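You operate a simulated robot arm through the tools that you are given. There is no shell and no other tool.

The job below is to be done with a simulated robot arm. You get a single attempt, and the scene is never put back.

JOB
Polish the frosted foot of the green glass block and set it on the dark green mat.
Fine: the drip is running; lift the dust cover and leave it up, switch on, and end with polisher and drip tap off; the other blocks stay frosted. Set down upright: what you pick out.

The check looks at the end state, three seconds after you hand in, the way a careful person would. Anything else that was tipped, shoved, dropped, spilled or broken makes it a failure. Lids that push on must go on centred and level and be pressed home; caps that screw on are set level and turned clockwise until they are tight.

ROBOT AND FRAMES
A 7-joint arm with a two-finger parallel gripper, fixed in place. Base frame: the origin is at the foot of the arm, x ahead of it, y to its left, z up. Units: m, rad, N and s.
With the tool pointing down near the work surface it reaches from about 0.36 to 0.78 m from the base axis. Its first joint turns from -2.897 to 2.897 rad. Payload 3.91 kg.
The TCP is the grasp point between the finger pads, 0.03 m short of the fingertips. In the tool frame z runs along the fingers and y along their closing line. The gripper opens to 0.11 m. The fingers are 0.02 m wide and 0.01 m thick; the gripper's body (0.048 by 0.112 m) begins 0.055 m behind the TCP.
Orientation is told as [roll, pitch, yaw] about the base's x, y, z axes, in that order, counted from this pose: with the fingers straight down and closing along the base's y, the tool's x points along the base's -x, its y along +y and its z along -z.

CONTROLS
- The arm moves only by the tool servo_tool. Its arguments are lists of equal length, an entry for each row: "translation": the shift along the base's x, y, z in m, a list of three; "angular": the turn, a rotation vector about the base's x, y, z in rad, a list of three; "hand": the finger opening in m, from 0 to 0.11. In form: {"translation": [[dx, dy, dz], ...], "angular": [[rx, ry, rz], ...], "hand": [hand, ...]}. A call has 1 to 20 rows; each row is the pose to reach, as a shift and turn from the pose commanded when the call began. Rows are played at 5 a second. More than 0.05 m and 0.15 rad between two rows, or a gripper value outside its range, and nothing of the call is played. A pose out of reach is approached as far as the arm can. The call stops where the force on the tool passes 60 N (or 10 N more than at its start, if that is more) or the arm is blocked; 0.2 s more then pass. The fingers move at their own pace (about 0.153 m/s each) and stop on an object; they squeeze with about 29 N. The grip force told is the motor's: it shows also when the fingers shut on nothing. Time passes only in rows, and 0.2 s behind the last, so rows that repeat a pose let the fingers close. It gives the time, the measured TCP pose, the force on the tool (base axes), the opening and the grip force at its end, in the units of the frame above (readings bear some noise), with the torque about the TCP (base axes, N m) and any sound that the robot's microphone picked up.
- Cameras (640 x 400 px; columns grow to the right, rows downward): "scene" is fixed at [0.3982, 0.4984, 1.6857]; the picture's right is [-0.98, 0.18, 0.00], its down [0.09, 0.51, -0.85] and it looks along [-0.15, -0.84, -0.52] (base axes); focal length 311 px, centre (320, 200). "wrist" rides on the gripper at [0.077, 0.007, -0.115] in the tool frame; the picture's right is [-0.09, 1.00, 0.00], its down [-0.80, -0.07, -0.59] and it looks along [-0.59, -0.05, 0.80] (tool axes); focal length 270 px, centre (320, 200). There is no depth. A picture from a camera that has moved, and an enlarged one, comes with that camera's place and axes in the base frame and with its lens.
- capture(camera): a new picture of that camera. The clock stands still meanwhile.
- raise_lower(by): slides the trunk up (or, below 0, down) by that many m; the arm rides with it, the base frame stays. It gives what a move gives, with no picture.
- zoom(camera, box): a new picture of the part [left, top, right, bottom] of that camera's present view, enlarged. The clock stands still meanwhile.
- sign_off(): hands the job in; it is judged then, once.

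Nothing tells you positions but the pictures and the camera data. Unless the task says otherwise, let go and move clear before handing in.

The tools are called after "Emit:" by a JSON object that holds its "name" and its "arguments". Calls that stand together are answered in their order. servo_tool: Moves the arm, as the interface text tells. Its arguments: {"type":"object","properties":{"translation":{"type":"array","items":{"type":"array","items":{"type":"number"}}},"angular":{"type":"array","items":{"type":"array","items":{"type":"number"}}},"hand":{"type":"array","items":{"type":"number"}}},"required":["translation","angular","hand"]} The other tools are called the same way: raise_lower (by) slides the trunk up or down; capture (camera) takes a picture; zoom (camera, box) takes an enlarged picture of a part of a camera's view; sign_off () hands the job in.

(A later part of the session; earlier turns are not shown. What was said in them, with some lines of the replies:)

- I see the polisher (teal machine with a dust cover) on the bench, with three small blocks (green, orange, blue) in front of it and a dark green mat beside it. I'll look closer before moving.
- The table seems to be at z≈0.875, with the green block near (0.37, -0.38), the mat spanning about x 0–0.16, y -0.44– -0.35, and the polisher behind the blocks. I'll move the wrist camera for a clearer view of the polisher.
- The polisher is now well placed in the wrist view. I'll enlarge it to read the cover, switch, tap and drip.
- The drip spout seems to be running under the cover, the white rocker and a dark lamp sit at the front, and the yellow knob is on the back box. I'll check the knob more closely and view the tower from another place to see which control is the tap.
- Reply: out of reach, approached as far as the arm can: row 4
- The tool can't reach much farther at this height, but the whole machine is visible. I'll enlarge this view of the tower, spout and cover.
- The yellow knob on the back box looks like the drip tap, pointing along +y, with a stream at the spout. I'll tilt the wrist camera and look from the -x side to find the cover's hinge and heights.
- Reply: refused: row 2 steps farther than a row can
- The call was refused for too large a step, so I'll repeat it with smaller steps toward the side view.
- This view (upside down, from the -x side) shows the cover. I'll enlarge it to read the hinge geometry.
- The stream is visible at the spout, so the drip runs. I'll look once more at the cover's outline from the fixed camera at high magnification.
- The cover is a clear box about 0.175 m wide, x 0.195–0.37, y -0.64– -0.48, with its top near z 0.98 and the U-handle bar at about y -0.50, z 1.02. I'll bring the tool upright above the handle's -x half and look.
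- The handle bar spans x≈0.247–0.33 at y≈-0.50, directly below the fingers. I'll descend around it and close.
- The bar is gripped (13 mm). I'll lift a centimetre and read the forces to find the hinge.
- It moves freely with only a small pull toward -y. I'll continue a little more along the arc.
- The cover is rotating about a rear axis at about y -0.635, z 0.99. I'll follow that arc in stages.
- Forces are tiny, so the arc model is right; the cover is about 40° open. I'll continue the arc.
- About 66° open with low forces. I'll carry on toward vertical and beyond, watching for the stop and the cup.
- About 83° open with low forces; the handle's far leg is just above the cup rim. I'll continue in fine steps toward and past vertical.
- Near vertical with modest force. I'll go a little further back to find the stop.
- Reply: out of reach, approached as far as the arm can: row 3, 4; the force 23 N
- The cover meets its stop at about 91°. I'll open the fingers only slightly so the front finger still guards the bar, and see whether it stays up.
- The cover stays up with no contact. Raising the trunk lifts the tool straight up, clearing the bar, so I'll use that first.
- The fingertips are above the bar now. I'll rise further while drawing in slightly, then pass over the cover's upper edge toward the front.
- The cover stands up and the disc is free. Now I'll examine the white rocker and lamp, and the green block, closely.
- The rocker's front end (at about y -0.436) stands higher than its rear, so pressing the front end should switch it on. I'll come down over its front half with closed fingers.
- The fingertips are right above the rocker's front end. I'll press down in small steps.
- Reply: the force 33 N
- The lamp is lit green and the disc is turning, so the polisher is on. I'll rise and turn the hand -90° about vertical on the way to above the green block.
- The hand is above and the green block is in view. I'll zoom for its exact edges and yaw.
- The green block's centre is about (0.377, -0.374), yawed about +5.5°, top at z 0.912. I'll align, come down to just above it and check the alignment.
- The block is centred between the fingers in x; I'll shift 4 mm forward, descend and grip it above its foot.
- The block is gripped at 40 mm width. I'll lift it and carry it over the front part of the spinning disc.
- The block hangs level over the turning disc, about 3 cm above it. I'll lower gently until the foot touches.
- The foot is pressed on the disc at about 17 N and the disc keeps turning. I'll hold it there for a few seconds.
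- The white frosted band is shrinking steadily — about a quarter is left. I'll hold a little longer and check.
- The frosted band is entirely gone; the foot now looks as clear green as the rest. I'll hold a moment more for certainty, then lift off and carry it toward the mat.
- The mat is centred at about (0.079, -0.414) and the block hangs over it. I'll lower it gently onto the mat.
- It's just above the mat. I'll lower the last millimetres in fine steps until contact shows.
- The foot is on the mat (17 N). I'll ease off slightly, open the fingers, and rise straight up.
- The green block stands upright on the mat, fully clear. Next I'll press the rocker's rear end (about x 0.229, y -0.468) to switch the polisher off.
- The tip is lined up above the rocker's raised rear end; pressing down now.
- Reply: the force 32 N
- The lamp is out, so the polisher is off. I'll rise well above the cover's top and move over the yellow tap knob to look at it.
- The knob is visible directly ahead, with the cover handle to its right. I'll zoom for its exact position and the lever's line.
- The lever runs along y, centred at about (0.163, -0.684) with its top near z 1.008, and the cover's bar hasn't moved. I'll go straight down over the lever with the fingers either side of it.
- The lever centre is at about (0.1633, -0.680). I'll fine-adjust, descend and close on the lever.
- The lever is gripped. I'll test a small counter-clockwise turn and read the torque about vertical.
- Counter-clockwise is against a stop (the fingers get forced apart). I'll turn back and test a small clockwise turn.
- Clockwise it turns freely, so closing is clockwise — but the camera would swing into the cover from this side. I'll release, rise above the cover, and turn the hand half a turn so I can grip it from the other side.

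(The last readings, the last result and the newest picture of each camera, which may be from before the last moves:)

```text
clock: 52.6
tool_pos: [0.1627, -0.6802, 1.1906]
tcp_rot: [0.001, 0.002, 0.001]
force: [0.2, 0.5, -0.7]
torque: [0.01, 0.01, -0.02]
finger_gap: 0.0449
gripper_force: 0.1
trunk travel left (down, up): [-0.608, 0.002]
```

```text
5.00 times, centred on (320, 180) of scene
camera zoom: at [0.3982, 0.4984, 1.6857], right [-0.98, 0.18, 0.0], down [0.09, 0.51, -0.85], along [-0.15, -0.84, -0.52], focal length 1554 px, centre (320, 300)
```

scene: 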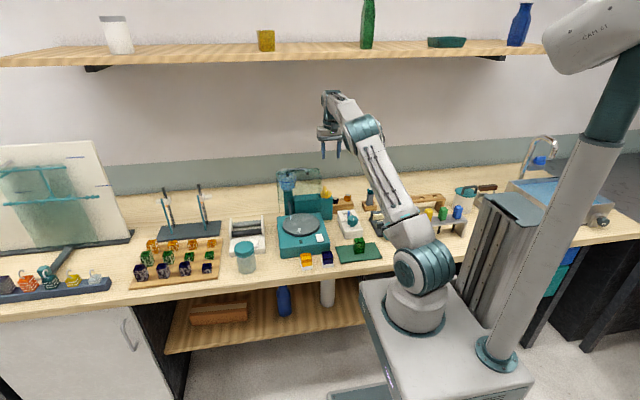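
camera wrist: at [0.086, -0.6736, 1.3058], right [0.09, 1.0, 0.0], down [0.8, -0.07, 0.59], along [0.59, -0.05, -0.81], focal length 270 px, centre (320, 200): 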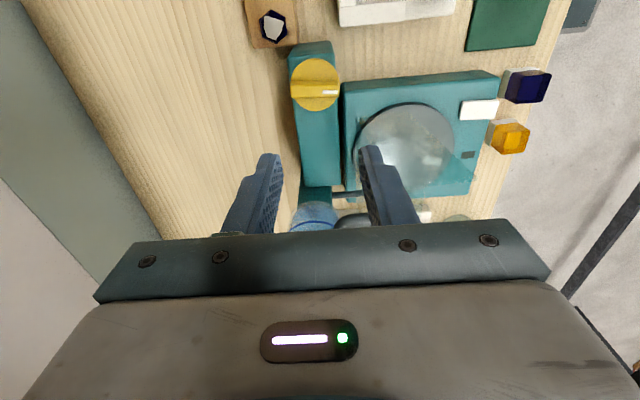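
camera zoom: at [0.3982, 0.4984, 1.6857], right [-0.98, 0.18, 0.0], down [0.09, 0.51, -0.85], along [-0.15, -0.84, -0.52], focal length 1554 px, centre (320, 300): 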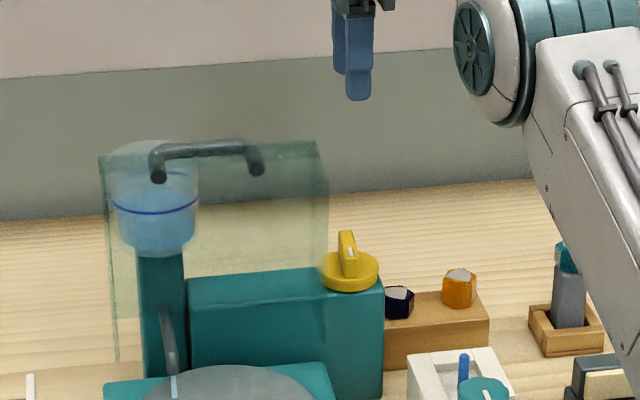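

The hand is at yaw 0, above everything. I'll continue the turn to about +1.49 rad to match the lever.

Emit:
{"name": "servo_tool", "arguments": {"translation": [[0, 0, 0], [0, 0, 0], [0, 0, 0], [0, 0, 0], [0, 0, 0], [0, 0, 0], [0, 0, 0], [0, 0, 0], [0, 0, 0], [0, 0, 0], [0, 0, 0]], "angular": [[0, 0, 0.13], [0, 0, 0.27], [0, 0, 0.41], [0, 0, 0.55], [0, 0, 0.69], [0, 0, 0.83], [0, 0, 0.97], [0, 0, 1.11], [0, 0, 1.25], [0, 0, 1.39], [0, 0, 1.49]], "hand": [0.045, 0.045, 0.045, 0.045, 0.045, 0.045, 0.045, 0.045, 0.045, 0.045, 0.045]}}

Emit:
{"name": "capture", "arguments": {"camera": "wrist"}}

Emit:
{"name": "capture", "arguments": {"camera": "scene"}}

```text
clock: 55.0
tool_pos: [0.1615, -0.6813, 1.1907]
tcp_rot: [0.002, 0.0, 1.491]
force: [0.1, 0.0, 0.3]
torque: [-0.01, 0.0, 0.03]
finger_gap: 0.045
gripper_force: 0.0
trunk travel left (down, up): [-0.608, 0.002]
```

```text
taken
camera wrist: at [0.1505, -0.7563, 1.3058], right [-0.99, 0.17, 0.0], down [0.13, 0.79, 0.59], along [0.1, 0.58, -0.81], focal length 270 px, centre (320, 200)
```

wrist: 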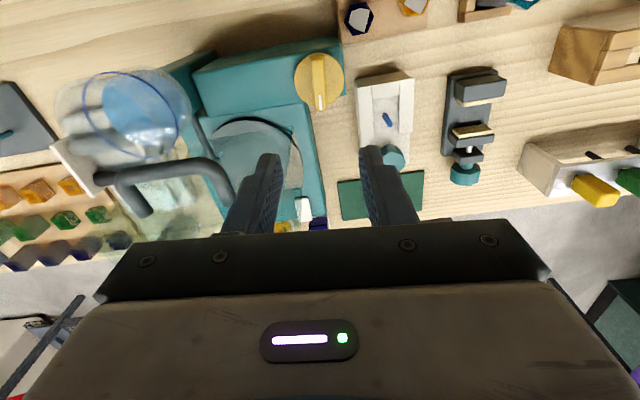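

```text
taken
```

scene: 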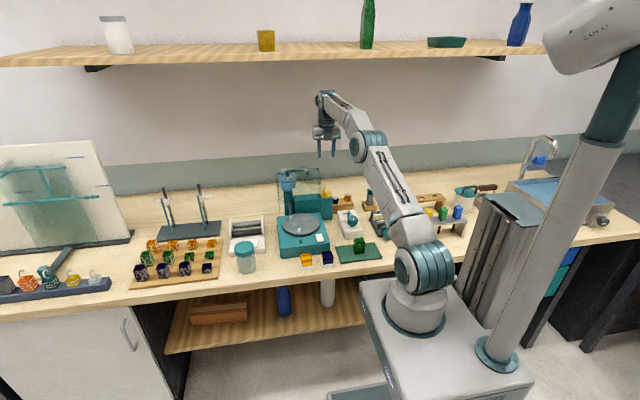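

The camera is now on the far side and the lever lies between the fingers. I'll descend onto it again and close.

Emit:
{"name": "servo_tool", "arguments": {"translation": [[0.0014, -0.003, -0.04], [0.0014, -0.003, -0.085], [0.0014, -0.003, -0.13], [0.0014, -0.003, -0.16], [0.0014, -0.003, -0.17], [0.0014, -0.003, -0.17], [0.0014, -0.003, -0.17], [0.0014, -0.003, -0.17]], "angular": [[0, 0, 0], [0, 0, 0], [0, 0, 0], [0, 0, 0], [0, 0, 0], [0, 0, 0], [0, 0, 0], [0, 0, 0]], "hand": [0.045, 0.045, 0.045, 0.045, 0.045, 0.03, 0.0, 0.0]}}

Emit:
{"name": "capture", "arguments": {"camera": "wrist"}}

Emit:
{"name": "zoom", "arguments": {"camera": "scene", "box": [280, 160, 350, 216]}}

```text
clock: 56.8
tool_pos: [0.162, -0.6842, 1.0201]
tcp_rot: [0.002, 0.003, 1.491]
force: [-2.6, 4.0, -4.4]
torque: [-0.96, -0.11, -0.02]
finger_gap: 0.0137
gripper_force: 45.0
trunk travel left (down, up): [-0.608, 0.002]
```

```text
taken
camera wrist: at [0.1503, -0.7601, 1.1361], right [-0.99, 0.17, 0.0], down [0.14, 0.79, 0.59], along [0.1, 0.59, -0.8], focal length 270 px, centre (320, 200)
```

wrist: 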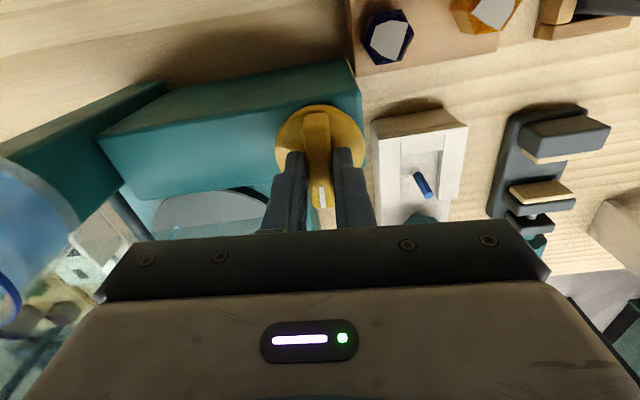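

```text
7.14 times, centred on (315, 188) of scene
camera zoom: at [0.3982, 0.4984, 1.6857], right [-0.98, 0.18, 0.0], down [0.09, 0.51, -0.85], along [-0.15, -0.84, -0.52], focal length 2220 px, centre (356, 286)
```

zoom: 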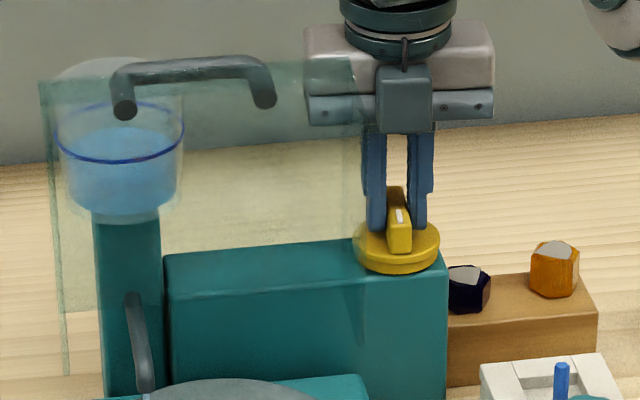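

The lever is gripped again (13.7 mm). I'll turn it clockwise in stages, watching torque, opening and the cover.

Emit:
{"name": "servo_tool", "arguments": {"translation": [[0, 0, 0], [0, 0, 0], [0, 0, 0], [0, 0, 0], [0, 0, 0]], "angular": [[0, 0, -0.1], [0, 0, -0.2], [0, 0, -0.3], [0, 0, -0.4], [0, 0, -0.4]], "hand": [0.0, 0.0, 0.0, 0.0, 0.0]}}

Emit:
{"name": "zoom", "arguments": {"camera": "scene", "box": [280, 160, 350, 216]}}

Emit:
{"name": "zoom", "arguments": {"camera": "wrist", "box": [240, 80, 400, 240]}}

```text
clock: 58.0
tool_pos: [0.1628, -0.6837, 1.0206]
tcp_rot: [0.001, 0.004, 1.088]
force: [-1.4, -4.8, -0.6]
torque: [0.56, -0.46, 0.0]
finger_gap: 0.014
gripper_force: 44.6
trunk travel left (down, up): [-0.608, 0.002]
```

```text
7.14 times, centred on (315, 188) of scene
camera zoom: at [0.3982, 0.4984, 1.6857], right [-0.98, 0.18, 0.0], down [0.09, 0.51, -0.85], along [-0.15, -0.84, -0.52], focal length 2220 px, centre (356, 286)
```

zoom: 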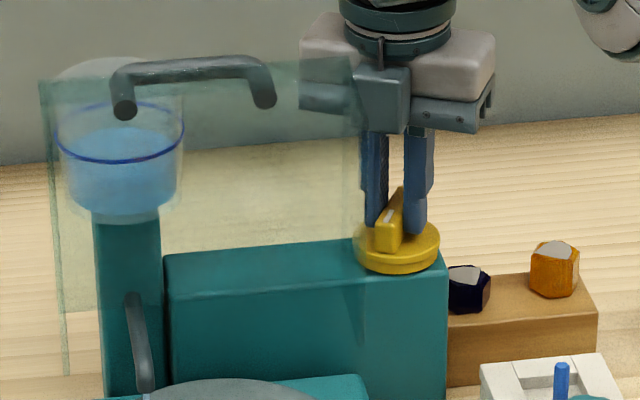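

```text
2.50 times, centred on (320, 160) of wrist
camera zoom: at [0.122, -0.7492, 1.1361], right [-0.84, 0.54, 0.0], down [0.44, 0.68, 0.59], along [0.32, 0.5, -0.81], focal length 676 px, centre (320, 300)
```

zoom: 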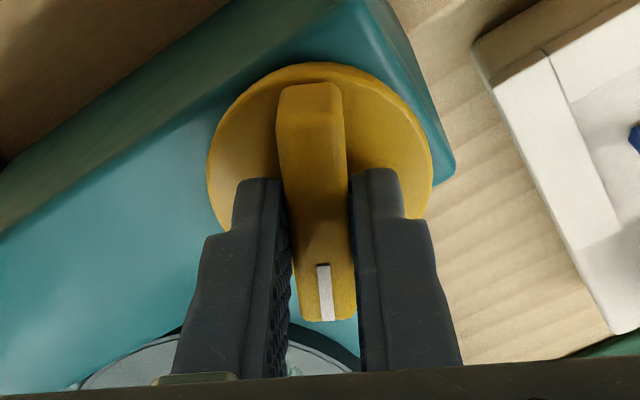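

The lever follows and the cover is undisturbed. Continuing clockwise.

Emit:
{"name": "servo_tool", "arguments": {"translation": [[0, 0, 0], [0, 0, 0], [0, 0, 0], [0, 0, 0], [0, 0, 0]], "angular": [[0, 0, -0.1], [0, 0, -0.2], [0, 0, -0.3], [0, 0, -0.4], [0, 0, -0.4]], "hand": [0.0, 0.0, 0.0, 0.0, 0.0]}}

Emit:
{"name": "zoom", "arguments": {"camera": "scene", "box": [280, 160, 350, 216]}}

Emit:
{"name": "zoom", "arguments": {"camera": "scene", "box": [285, 200, 325, 230]}}

```text
clock: 59.2
tool_pos: [0.1628, -0.6838, 1.0208]
tcp_rot: [0.0, 0.003, 0.688]
force: [-0.7, -8.9, 7.6]
torque: [0.3, -0.71, 0.03]
finger_gap: 0.0137
gripper_force: 44.7
trunk travel left (down, up): [-0.608, 0.002]
```

```text
7.14 times, centred on (315, 188) of scene
camera zoom: at [0.3982, 0.4984, 1.6857], right [-0.98, 0.18, 0.0], down [0.09, 0.51, -0.85], along [-0.15, -0.84, -0.52], focal length 2220 px, centre (356, 286)
```

zoom: 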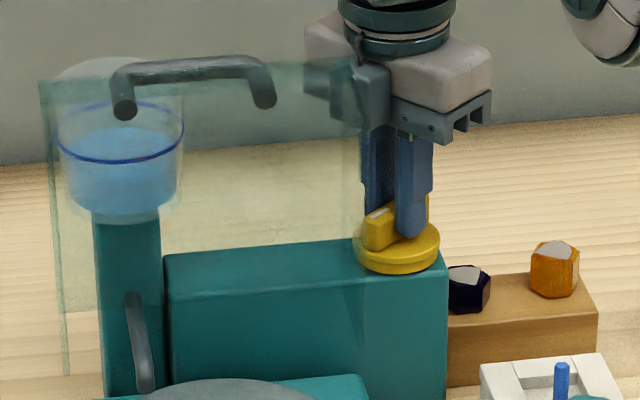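

```text
13.33 times, centred on (305, 215) of scene
camera zoom: at [0.3982, 0.4984, 1.6857], right [-0.98, 0.18, 0.0], down [0.09, 0.51, -0.85], along [-0.15, -0.84, -0.52], focal length 4143 px, centre (520, 0)
```

zoom: 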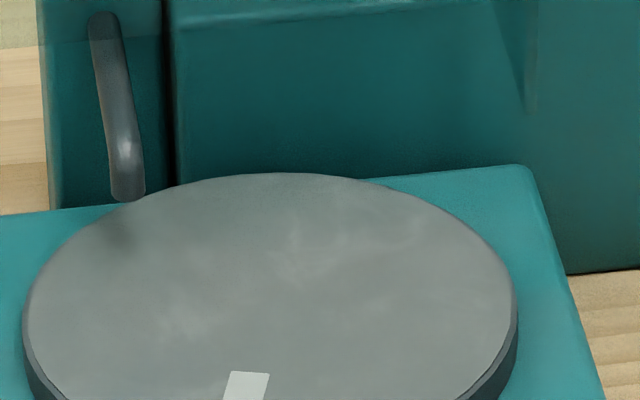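

The stream has already stopped at about 50°. I'll continue clockwise to the stop so the tap is fully off.

Emit:
{"name": "servo_tool", "arguments": {"translation": [[0, -0.001, 0], [0, -0.002, 0], [0, -0.002, 0], [0, -0.002, 0], [0, -0.002, 0]], "angular": [[0, 0, -0.1], [0, 0, -0.2], [0, 0, -0.3], [0, 0, -0.4], [0, 0, -0.4]], "hand": [0.0, 0.0, 0.0, 0.0, 0.0]}}

Emit:
{"name": "zoom", "arguments": {"camera": "scene", "box": [280, 160, 350, 216]}}

Emit:
{"name": "zoom", "arguments": {"camera": "wrist", "box": [240, 80, 400, 240]}}

```text
clock: 60.4
tool_pos: [0.164, -0.686, 1.0207]
tcp_rot: [0.003, 0.002, 0.289]
force: [-2.1, 5.6, 3.7]
torque: [-0.36, 1.01, 0.0]
finger_gap: 0.014
gripper_force: 44.3
trunk travel left (down, up): [-0.608, 0.002]
```

```text
7.14 times, centred on (315, 188) of scene
camera zoom: at [0.3982, 0.4984, 1.6857], right [-0.98, 0.18, 0.0], down [0.09, 0.51, -0.85], along [-0.15, -0.84, -0.52], focal length 2220 px, centre (356, 286)
```

zoom: 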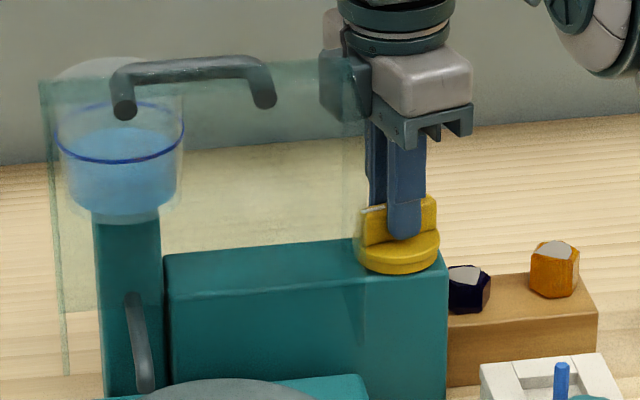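

```text
2.50 times, centred on (320, 160) of wrist
camera zoom: at [0.0886, -0.7006, 1.1361], right [-0.2, 0.98, 0.0], down [0.79, 0.16, 0.59], along [0.58, 0.12, -0.81], focal length 676 px, centre (320, 300)
```

zoom: 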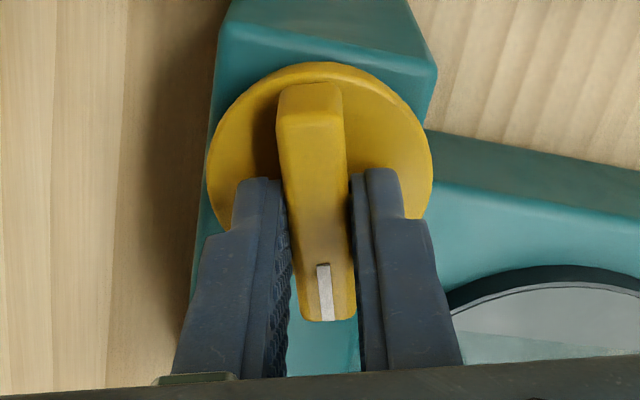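

About 73° so far with no stop. I'll bring it to 90° and a touch more to feel the stop.

Emit:
{"name": "servo_tool", "arguments": {"translation": [[0, 0.001, 0], [0, 0.001, 0], [0, 0.001, 0], [0, 0.001, 0]], "angular": [[0, 0, -0.1], [0, 0, -0.2], [0, 0, -0.29], [0, 0, -0.34]], "hand": [0.0, 0.0, 0.0, 0.0]}}

Emit:
{"name": "zoom", "arguments": {"camera": "scene", "box": [280, 160, 350, 216]}}

Emit:
{"name": "zoom", "arguments": {"camera": "wrist", "box": [240, 80, 400, 240]}}

```text
clock: 61.4
tool_pos: [0.1625, -0.6848, 1.0198]
tcp_rot: [0.001, 0.003, -0.049]
force: [-2.5, -4.2, 3.5]
torque: [-0.45, 0.33, 1.1]
finger_gap: 0.0144
gripper_force: 44.6
trunk travel left (down, up): [-0.608, 0.002]
```

```text
7.14 times, centred on (315, 188) of scene
camera zoom: at [0.3982, 0.4984, 1.6857], right [-0.98, 0.18, 0.0], down [0.09, 0.51, -0.85], along [-0.15, -0.84, -0.52], focal length 2220 px, centre (356, 286)
```

zoom: 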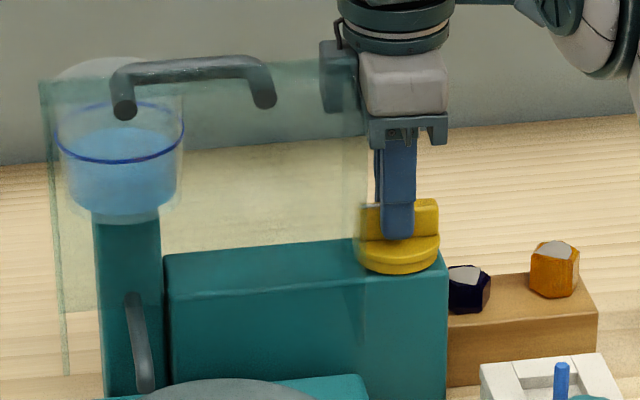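

```text
2.50 times, centred on (320, 160) of wrist
camera zoom: at [0.0877, -0.6747, 1.136], right [0.14, 0.99, 0.0], down [0.8, -0.11, 0.59], along [0.59, -0.08, -0.8], focal length 676 px, centre (320, 300)
```

zoom: 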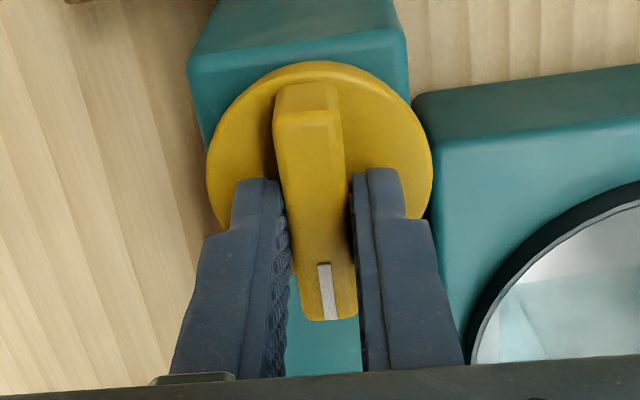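

The torque rose right at 90°, so the tap is on its off stop. I'll relax, open the fingers and rise straight up.

Emit:
{"name": "servo_tool", "arguments": {"translation": [[0, 0, 0], [0, 0, 0], [0, 0, 0], [0, 0, 0.03], [0, 0, 0.07], [0, 0, 0.115], [0, 0, 0.16], [-0.02, 0.01, 0.18], [-0.05, 0.03, 0.19], [-0.06, 0.07, 0.19], [-0.06, 0.11, 0.19], [-0.05, 0.15, 0.19], [-0.04, 0.19, 0.2], [-0.03, 0.23, 0.22]], "angular": [[0, 0, 0.045], [0, 0, 0.045], [0, 0, 0.045], [0, 0, 0.045], [0, 0, 0.045], [0, 0, 0.045], [0, 0, 0.045], [0, 0, 0.045], [0, 0, 0.045], [0, 0, 0.045], [0, 0, 0.045], [0, 0, 0.045], [0, 0, 0.045], [0, 0, 0.045]], "hand": [0.0, 0.04, 0.04, 0.04, 0.04, 0.04, 0.04, 0.04, 0.04, 0.04, 0.04, 0.04, 0.04, 0.04]}}

Emit:
{"name": "capture", "arguments": {"camera": "scene"}}

Emit:
{"name": "capture", "arguments": {"camera": "wrist"}}

Emit:
{"name": "zoom", "arguments": {"camera": "scene", "box": [260, 150, 400, 275]}}

```text
clock: 64.4
tool_pos: [0.1328, -0.4528, 1.2405]
tcp_rot: [0.002, 0.003, -0.005]
force: [0.3, 0.3, -0.4]
torque: [0.0, -0.02, -0.01]
finger_gap: 0.04
gripper_force: 0.1
trunk travel left (down, up): [-0.608, 0.002]
```

```text
taken
```

scene: 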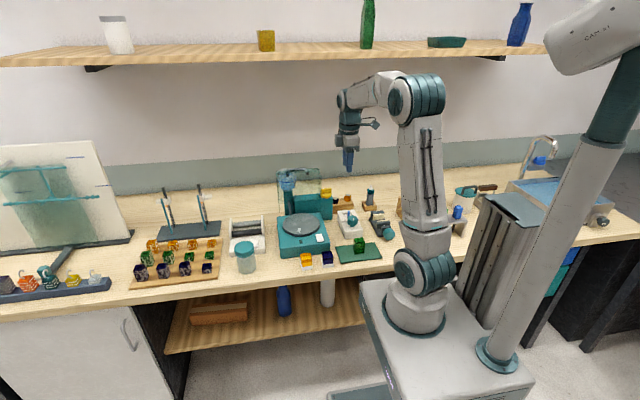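

```text
taken
camera wrist: at [0.0568, -0.4463, 1.3565], right [0.09, 1.0, 0.0], down [0.8, -0.08, 0.59], along [0.59, -0.05, -0.81], focal length 270 px, centre (320, 200)
```

wrist: 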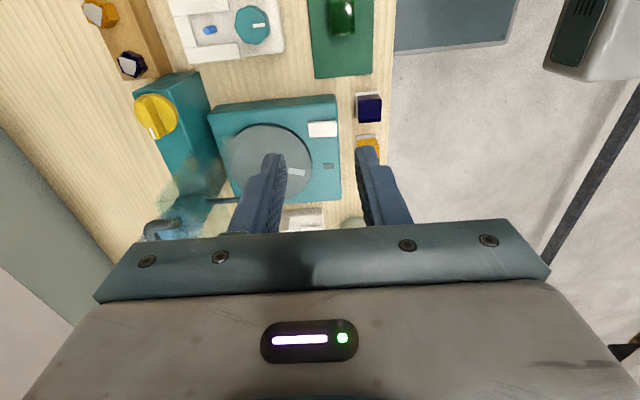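

```text
3.20 times, centred on (330, 212) of scene
camera zoom: at [0.3982, 0.4984, 1.6857], right [-0.98, 0.18, 0.0], down [0.09, 0.51, -0.85], along [-0.15, -0.84, -0.52], focal length 994 px, centre (288, 160)
```

zoom: 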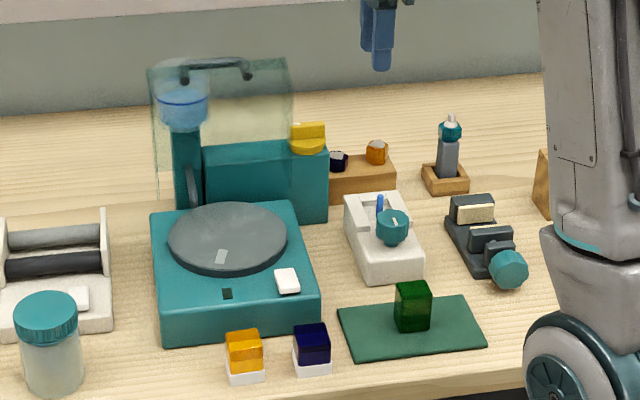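

Everything looks in place: cover up, lamp dark, tap lever crosswise, green block upright on the mat, others still frosted. I'll make a last close check of the block, drip and disc.

Emit:
{"name": "zoom", "arguments": {"camera": "wrist", "box": [300, 0, 390, 80]}}

Emit:
{"name": "zoom", "arguments": {"camera": "scene", "box": [340, 230, 380, 262]}}

Emit:
{"name": "zoom", "arguments": {"camera": "scene", "box": [285, 195, 340, 250]}}

Emit:
{"name": "servo_tool", "arguments": {"translation": [[0, 0, 0], [0.0, 0.02, 0.02], [0.01, 0.04, 0.03]], "angular": [[0, 0, 0], [0, 0, 0], [0, 0, 0]], "hand": [0.04, 0.06, 0.08]}}

Emit:
{"name": "zoom", "arguments": {"camera": "scene", "box": [270, 150, 370, 260]}}

```text
5.00 times, centred on (345, 40) of wrist
camera zoom: at [0.0568, -0.4463, 1.3565], right [0.09, 1.0, 0.0], down [0.8, -0.08, 0.59], along [0.59, -0.05, -0.81], focal length 1351 px, centre (195, 1000)
```

zoom: 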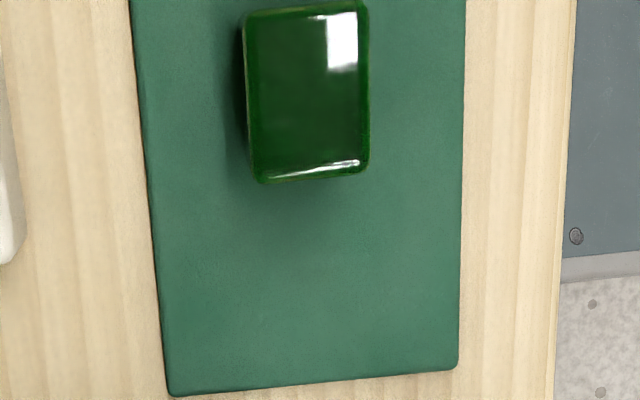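

```text
12.50 times, centred on (360, 246) of scene
camera zoom: at [0.3982, 0.4984, 1.6857], right [-0.98, 0.18, 0.0], down [0.09, 0.51, -0.85], along [-0.15, -0.84, -0.52], focal length 3884 px, centre (-180, -375)
```

zoom: 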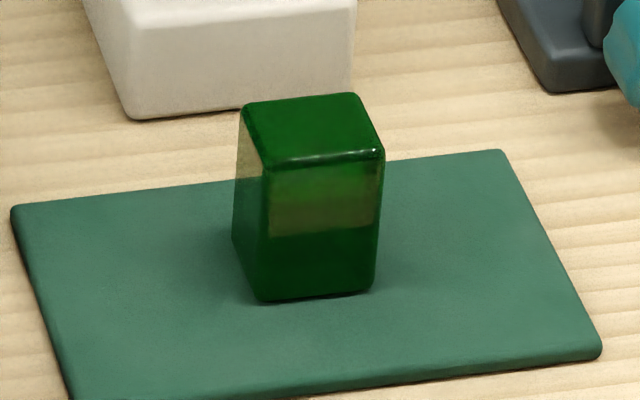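

```text
7.27 times, centred on (312, 222) of scene
camera zoom: at [0.3982, 0.4984, 1.6857], right [-0.98, 0.18, 0.0], down [0.09, 0.51, -0.85], along [-0.15, -0.84, -0.52], focal length 2260 px, centre (374, 36)
```

zoom: 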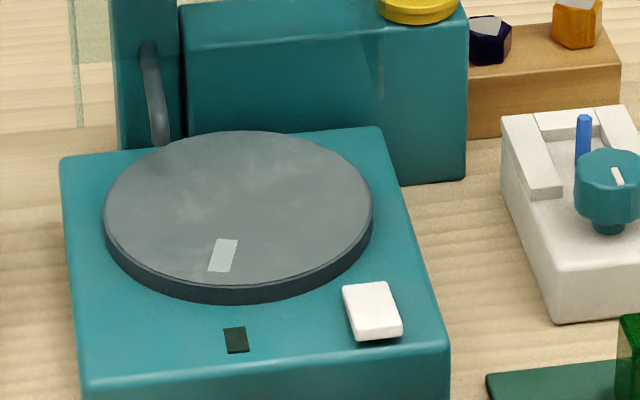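

```text
clock: 65.2
tool_pos: [0.1443, -0.4139, 1.2708]
tcp_rot: [0.002, 0.004, -0.005]
force: [-0.7, 0.6, -0.2]
torque: [-0.02, 0.01, -0.05]
finger_gap: 0.0801
gripper_force: 0.1
trunk travel left (down, up): [-0.608, 0.002]
```

```text
3.64 times, centred on (320, 205) of scene
camera zoom: at [0.3982, 0.4984, 1.6857], right [-0.98, 0.18, 0.0], down [0.09, 0.51, -0.85], along [-0.15, -0.84, -0.52], focal length 1130 px, centre (320, 182)
```

zoom: 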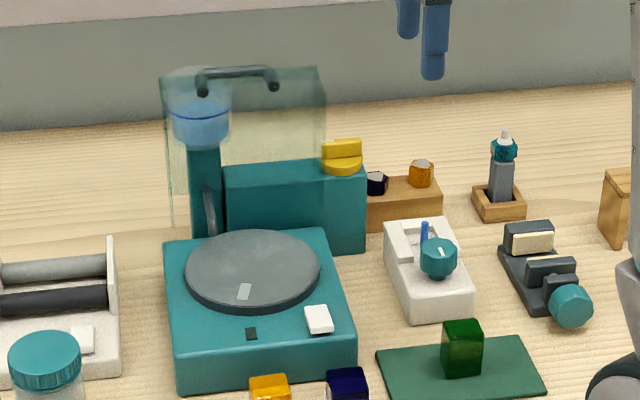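

The green block stands upright on the mat with its foot clear. The disc is still and the lamp is dark, the drip has stopped with the tap on its stop, the cover is up, the other blocks are untouched, and the arm is clear. I'm handing in the job.

Emit:
{"name": "sign_off", "arguments": {}}

```text
The job is handed in.
```

The job is handed in. The green block's foot is polished clear, and the block stands upright on the dark green mat.

- **Polishing:** I pressed the foot on the running, wet disc at about 15 N. After about 4.5 seconds no frosting could be seen, and I held it a moment longer. I couldn't look at the underside itself.
- **Polisher:** it is switched off, with its lamp dark and the disc still.
- **Drip tap:** it is turned clockwise to its stop, and no water shows at the spout.
- **Dust cover:** it is lifted to about 90° and stays up on its own.
- **Other blocks:** the orange and blue blocks were not touched and still have their frosted feet.

Nothing else appeared moved, tipped or spilled in the last pictures, and the arm is clear of the bench.
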